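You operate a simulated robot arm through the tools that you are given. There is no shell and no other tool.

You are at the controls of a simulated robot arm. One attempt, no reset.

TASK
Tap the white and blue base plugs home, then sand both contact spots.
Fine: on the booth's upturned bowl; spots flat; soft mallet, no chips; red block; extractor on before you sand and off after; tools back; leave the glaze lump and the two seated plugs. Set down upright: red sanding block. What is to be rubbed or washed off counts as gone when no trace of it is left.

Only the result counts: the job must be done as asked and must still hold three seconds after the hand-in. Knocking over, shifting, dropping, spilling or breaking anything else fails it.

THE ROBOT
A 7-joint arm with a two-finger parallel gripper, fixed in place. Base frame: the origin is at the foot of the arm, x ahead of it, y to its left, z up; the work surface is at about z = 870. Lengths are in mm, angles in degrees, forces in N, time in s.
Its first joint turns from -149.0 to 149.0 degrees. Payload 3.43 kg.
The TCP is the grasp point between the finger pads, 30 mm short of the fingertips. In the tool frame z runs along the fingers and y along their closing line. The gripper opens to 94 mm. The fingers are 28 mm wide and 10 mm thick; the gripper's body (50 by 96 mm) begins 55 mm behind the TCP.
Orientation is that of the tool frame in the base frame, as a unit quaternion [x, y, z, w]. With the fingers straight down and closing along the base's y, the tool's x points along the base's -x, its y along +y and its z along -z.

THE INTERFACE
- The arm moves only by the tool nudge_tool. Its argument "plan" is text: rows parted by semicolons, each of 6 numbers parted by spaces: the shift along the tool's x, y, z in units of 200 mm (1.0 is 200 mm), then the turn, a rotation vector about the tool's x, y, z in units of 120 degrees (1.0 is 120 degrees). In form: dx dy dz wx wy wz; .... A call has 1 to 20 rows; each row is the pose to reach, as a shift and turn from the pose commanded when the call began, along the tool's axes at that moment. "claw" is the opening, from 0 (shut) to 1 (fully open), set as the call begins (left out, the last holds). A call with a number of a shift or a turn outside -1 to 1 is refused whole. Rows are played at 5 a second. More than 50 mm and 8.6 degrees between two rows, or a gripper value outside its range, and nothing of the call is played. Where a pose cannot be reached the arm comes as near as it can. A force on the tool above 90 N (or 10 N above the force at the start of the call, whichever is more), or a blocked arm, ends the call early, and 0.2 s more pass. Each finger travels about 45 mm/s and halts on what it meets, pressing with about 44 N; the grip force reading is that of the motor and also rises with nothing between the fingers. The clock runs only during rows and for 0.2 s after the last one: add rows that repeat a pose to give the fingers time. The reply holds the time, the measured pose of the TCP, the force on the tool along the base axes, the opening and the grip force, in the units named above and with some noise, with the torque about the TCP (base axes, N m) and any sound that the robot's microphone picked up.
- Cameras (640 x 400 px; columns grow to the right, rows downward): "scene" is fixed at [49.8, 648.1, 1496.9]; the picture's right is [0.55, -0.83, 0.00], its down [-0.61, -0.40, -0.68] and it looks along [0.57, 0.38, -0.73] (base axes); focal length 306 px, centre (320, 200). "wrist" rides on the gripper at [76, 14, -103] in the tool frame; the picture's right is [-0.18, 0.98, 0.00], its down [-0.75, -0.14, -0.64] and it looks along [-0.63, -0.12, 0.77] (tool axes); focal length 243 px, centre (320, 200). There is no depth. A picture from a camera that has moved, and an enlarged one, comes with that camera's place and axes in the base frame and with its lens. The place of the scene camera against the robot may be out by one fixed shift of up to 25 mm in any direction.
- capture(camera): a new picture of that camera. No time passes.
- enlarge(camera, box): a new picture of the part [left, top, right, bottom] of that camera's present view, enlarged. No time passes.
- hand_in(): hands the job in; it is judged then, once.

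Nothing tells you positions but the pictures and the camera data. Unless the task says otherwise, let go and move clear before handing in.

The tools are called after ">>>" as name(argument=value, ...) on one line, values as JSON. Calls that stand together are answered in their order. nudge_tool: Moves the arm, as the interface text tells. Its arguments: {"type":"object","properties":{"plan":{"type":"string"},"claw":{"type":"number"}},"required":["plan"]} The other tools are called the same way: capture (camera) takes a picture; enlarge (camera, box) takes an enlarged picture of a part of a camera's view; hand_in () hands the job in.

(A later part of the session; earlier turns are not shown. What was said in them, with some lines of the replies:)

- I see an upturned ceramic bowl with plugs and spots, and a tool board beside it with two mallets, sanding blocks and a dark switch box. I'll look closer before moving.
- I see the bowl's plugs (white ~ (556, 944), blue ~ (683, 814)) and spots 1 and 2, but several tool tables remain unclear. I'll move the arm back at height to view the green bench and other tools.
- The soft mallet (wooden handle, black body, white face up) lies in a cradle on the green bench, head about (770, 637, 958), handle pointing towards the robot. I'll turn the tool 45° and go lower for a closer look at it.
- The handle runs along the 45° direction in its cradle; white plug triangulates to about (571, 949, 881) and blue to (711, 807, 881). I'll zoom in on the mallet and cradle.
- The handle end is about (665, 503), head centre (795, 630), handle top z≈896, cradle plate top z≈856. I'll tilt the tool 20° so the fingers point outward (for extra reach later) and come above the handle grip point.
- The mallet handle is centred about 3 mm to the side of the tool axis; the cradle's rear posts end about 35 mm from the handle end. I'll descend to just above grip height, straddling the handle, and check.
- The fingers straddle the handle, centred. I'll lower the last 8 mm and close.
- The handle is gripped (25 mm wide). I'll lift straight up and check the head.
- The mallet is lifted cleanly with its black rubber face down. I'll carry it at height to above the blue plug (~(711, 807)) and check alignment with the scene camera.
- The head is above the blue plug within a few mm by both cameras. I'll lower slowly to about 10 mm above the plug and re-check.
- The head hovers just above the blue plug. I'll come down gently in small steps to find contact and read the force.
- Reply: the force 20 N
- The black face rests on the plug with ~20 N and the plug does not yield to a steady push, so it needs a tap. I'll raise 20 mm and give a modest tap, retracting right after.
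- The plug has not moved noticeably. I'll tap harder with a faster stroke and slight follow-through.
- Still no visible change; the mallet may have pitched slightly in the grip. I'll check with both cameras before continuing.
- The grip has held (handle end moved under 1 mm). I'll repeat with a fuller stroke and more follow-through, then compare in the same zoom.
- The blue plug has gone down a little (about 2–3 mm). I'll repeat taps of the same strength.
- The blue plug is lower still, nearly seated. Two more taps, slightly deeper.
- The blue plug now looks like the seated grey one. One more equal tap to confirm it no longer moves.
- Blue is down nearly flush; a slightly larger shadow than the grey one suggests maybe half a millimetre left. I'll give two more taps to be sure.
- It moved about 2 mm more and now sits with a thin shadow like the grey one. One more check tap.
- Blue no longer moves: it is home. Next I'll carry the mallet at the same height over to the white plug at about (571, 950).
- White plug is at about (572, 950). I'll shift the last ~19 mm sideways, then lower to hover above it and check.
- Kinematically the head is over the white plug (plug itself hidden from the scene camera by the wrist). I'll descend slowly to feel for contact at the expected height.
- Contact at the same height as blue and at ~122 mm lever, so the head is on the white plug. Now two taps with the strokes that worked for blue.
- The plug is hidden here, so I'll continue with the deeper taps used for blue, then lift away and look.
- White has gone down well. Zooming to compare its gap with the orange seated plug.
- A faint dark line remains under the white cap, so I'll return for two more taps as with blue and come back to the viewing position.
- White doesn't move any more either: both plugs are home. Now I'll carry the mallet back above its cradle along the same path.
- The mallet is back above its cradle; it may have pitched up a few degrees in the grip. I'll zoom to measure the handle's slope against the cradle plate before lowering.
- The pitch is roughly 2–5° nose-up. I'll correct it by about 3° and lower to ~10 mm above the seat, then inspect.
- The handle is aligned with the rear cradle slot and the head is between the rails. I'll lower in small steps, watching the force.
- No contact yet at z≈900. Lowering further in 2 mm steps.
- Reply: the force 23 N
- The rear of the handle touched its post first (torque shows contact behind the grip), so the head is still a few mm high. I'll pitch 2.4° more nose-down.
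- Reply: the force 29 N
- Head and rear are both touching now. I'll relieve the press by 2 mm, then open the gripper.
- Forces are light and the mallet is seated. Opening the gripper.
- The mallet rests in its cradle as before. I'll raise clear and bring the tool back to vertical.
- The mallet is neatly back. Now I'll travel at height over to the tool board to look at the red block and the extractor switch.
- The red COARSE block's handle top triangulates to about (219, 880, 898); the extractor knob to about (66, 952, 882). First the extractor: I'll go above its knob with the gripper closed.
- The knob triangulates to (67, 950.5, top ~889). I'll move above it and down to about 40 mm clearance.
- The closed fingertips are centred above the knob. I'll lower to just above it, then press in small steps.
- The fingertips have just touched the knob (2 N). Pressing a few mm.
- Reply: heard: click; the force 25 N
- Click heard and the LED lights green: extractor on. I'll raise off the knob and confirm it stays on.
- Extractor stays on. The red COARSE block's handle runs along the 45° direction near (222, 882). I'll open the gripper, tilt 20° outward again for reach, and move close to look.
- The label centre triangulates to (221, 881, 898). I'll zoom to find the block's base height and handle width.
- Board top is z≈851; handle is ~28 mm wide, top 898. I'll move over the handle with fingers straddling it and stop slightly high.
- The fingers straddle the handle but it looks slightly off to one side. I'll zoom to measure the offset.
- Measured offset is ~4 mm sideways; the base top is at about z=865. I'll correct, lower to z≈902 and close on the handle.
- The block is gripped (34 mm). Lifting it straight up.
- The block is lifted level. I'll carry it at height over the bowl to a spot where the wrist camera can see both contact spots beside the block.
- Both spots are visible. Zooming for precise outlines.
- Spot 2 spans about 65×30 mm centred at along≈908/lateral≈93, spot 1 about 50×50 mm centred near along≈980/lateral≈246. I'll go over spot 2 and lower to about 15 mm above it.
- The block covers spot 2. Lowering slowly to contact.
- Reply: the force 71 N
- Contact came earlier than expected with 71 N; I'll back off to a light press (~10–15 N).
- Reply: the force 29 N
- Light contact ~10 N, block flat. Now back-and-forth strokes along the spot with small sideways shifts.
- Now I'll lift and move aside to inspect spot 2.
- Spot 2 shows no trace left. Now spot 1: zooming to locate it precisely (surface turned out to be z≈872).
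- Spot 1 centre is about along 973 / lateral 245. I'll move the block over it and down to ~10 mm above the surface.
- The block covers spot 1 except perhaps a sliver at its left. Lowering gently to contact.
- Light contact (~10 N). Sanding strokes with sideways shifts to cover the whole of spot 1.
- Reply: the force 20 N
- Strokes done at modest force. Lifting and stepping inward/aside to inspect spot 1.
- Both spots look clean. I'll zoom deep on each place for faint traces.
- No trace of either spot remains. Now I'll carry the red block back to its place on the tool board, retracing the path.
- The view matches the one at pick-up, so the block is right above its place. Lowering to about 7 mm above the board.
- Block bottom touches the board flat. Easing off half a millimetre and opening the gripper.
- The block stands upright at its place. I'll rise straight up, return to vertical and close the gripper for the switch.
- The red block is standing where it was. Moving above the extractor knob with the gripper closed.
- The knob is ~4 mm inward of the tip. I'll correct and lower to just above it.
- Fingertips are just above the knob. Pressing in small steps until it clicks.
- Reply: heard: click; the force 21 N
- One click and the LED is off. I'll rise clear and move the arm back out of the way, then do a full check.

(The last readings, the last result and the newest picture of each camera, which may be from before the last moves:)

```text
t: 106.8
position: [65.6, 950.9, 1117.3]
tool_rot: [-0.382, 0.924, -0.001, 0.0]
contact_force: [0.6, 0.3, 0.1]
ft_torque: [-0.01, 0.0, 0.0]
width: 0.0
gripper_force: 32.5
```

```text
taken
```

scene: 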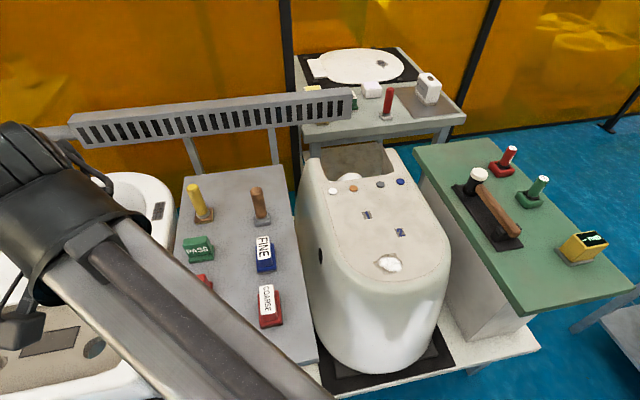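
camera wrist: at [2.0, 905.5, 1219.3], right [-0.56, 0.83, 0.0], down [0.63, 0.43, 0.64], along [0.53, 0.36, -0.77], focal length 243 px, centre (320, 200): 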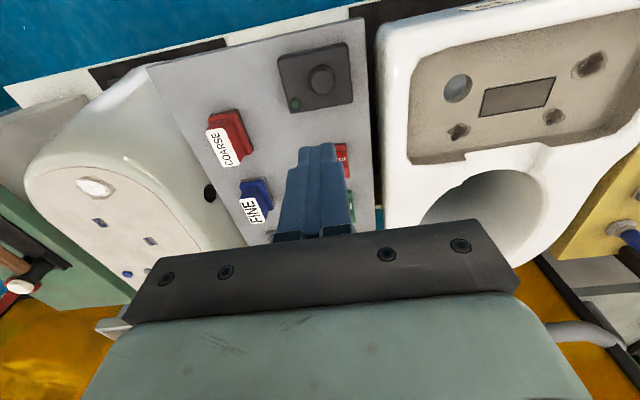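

>>> enlarge(camera="scene", box=[300, 150, 460, 290])

>>> enlarge(camera="scene", box=[440, 140, 560, 250])

>>> enlarge(camera="scene", box=[220, 220, 310, 340])

>>> enlarge(camera="wrist", box=[180, 30, 380, 180])

```text
2.86 times, centred on (380, 220) of scene
camera zoom: at [49.8, 648.1, 1496.9], right [0.55, -0.83, 0.0], down [-0.61, -0.4, -0.68], along [0.57, 0.38, -0.73], focal length 875 px, centre (149, 143)
```

zoom: 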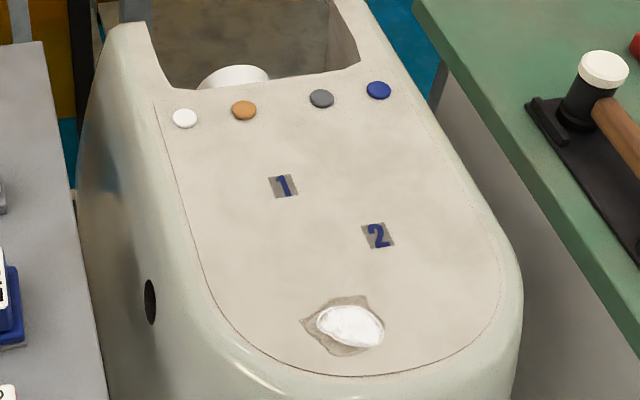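

```text
3.64 times, centred on (500, 195) of scene
camera zoom: at [49.8, 648.1, 1496.9], right [0.55, -0.83, 0.0], down [-0.61, -0.4, -0.68], along [0.57, 0.38, -0.73], focal length 1113 px, centre (-334, 218)
```

zoom: 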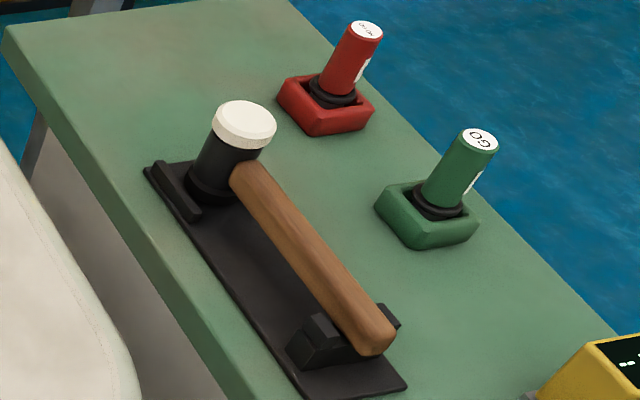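

```text
3.33 times, centred on (265, 280) of scene
camera zoom: at [49.8, 648.1, 1496.9], right [0.55, -0.83, 0.0], down [-0.61, -0.4, -0.68], along [0.57, 0.38, -0.73], focal length 1021 px, centre (503, -67)
```

zoom: 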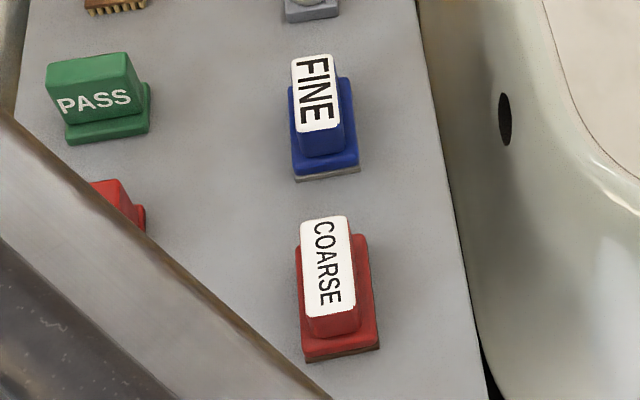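

```text
2.67 times, centred on (280, 105) of wrist
camera zoom: at [2.0, 905.5, 1219.3], right [-0.56, 0.83, 0.0], down [0.63, 0.43, 0.64], along [0.53, 0.36, -0.77], focal length 647 px, centre (427, 453)
```

zoom: 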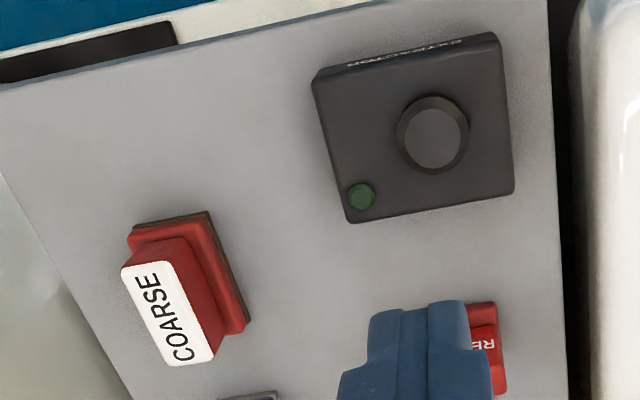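

Everything checks out. Both plugs are home and both spots are clean. The glaze lump and the seated plugs are untouched. The mallet is back in its cradle and the red block stands upright in its place. The extractor LED is off and the arm is clear, so I'm handing in.

>>> hand_in()

```text
The job is handed in.
```

The job is handed in. All steps look complete on the cameras, though I haven't seen the judging result.

- **Plugs:** The white and blue plugs were tapped home with the mallet's black face. The final taps moved neither one any further, and I saw no chips.
- **Contact spots:** Both spots were sanded with the red (COARSE) block, and zoomed views show no trace of either. While lowering onto spot 2, the block briefly pressed at about 71 N, because the surface was higher than I had estimated. I backed off to light contact before sanding, and there is no visible mark.
- **Extractor:** I switched it on before sanding and off afterwards. It clicked each time, and its light is now off.
- **Tools:** The mallet is back in its cradle. The red block stands upright in its original place on the tool board.
- **Left alone:** The glaze lump and the orange and grey plugs were not touched.
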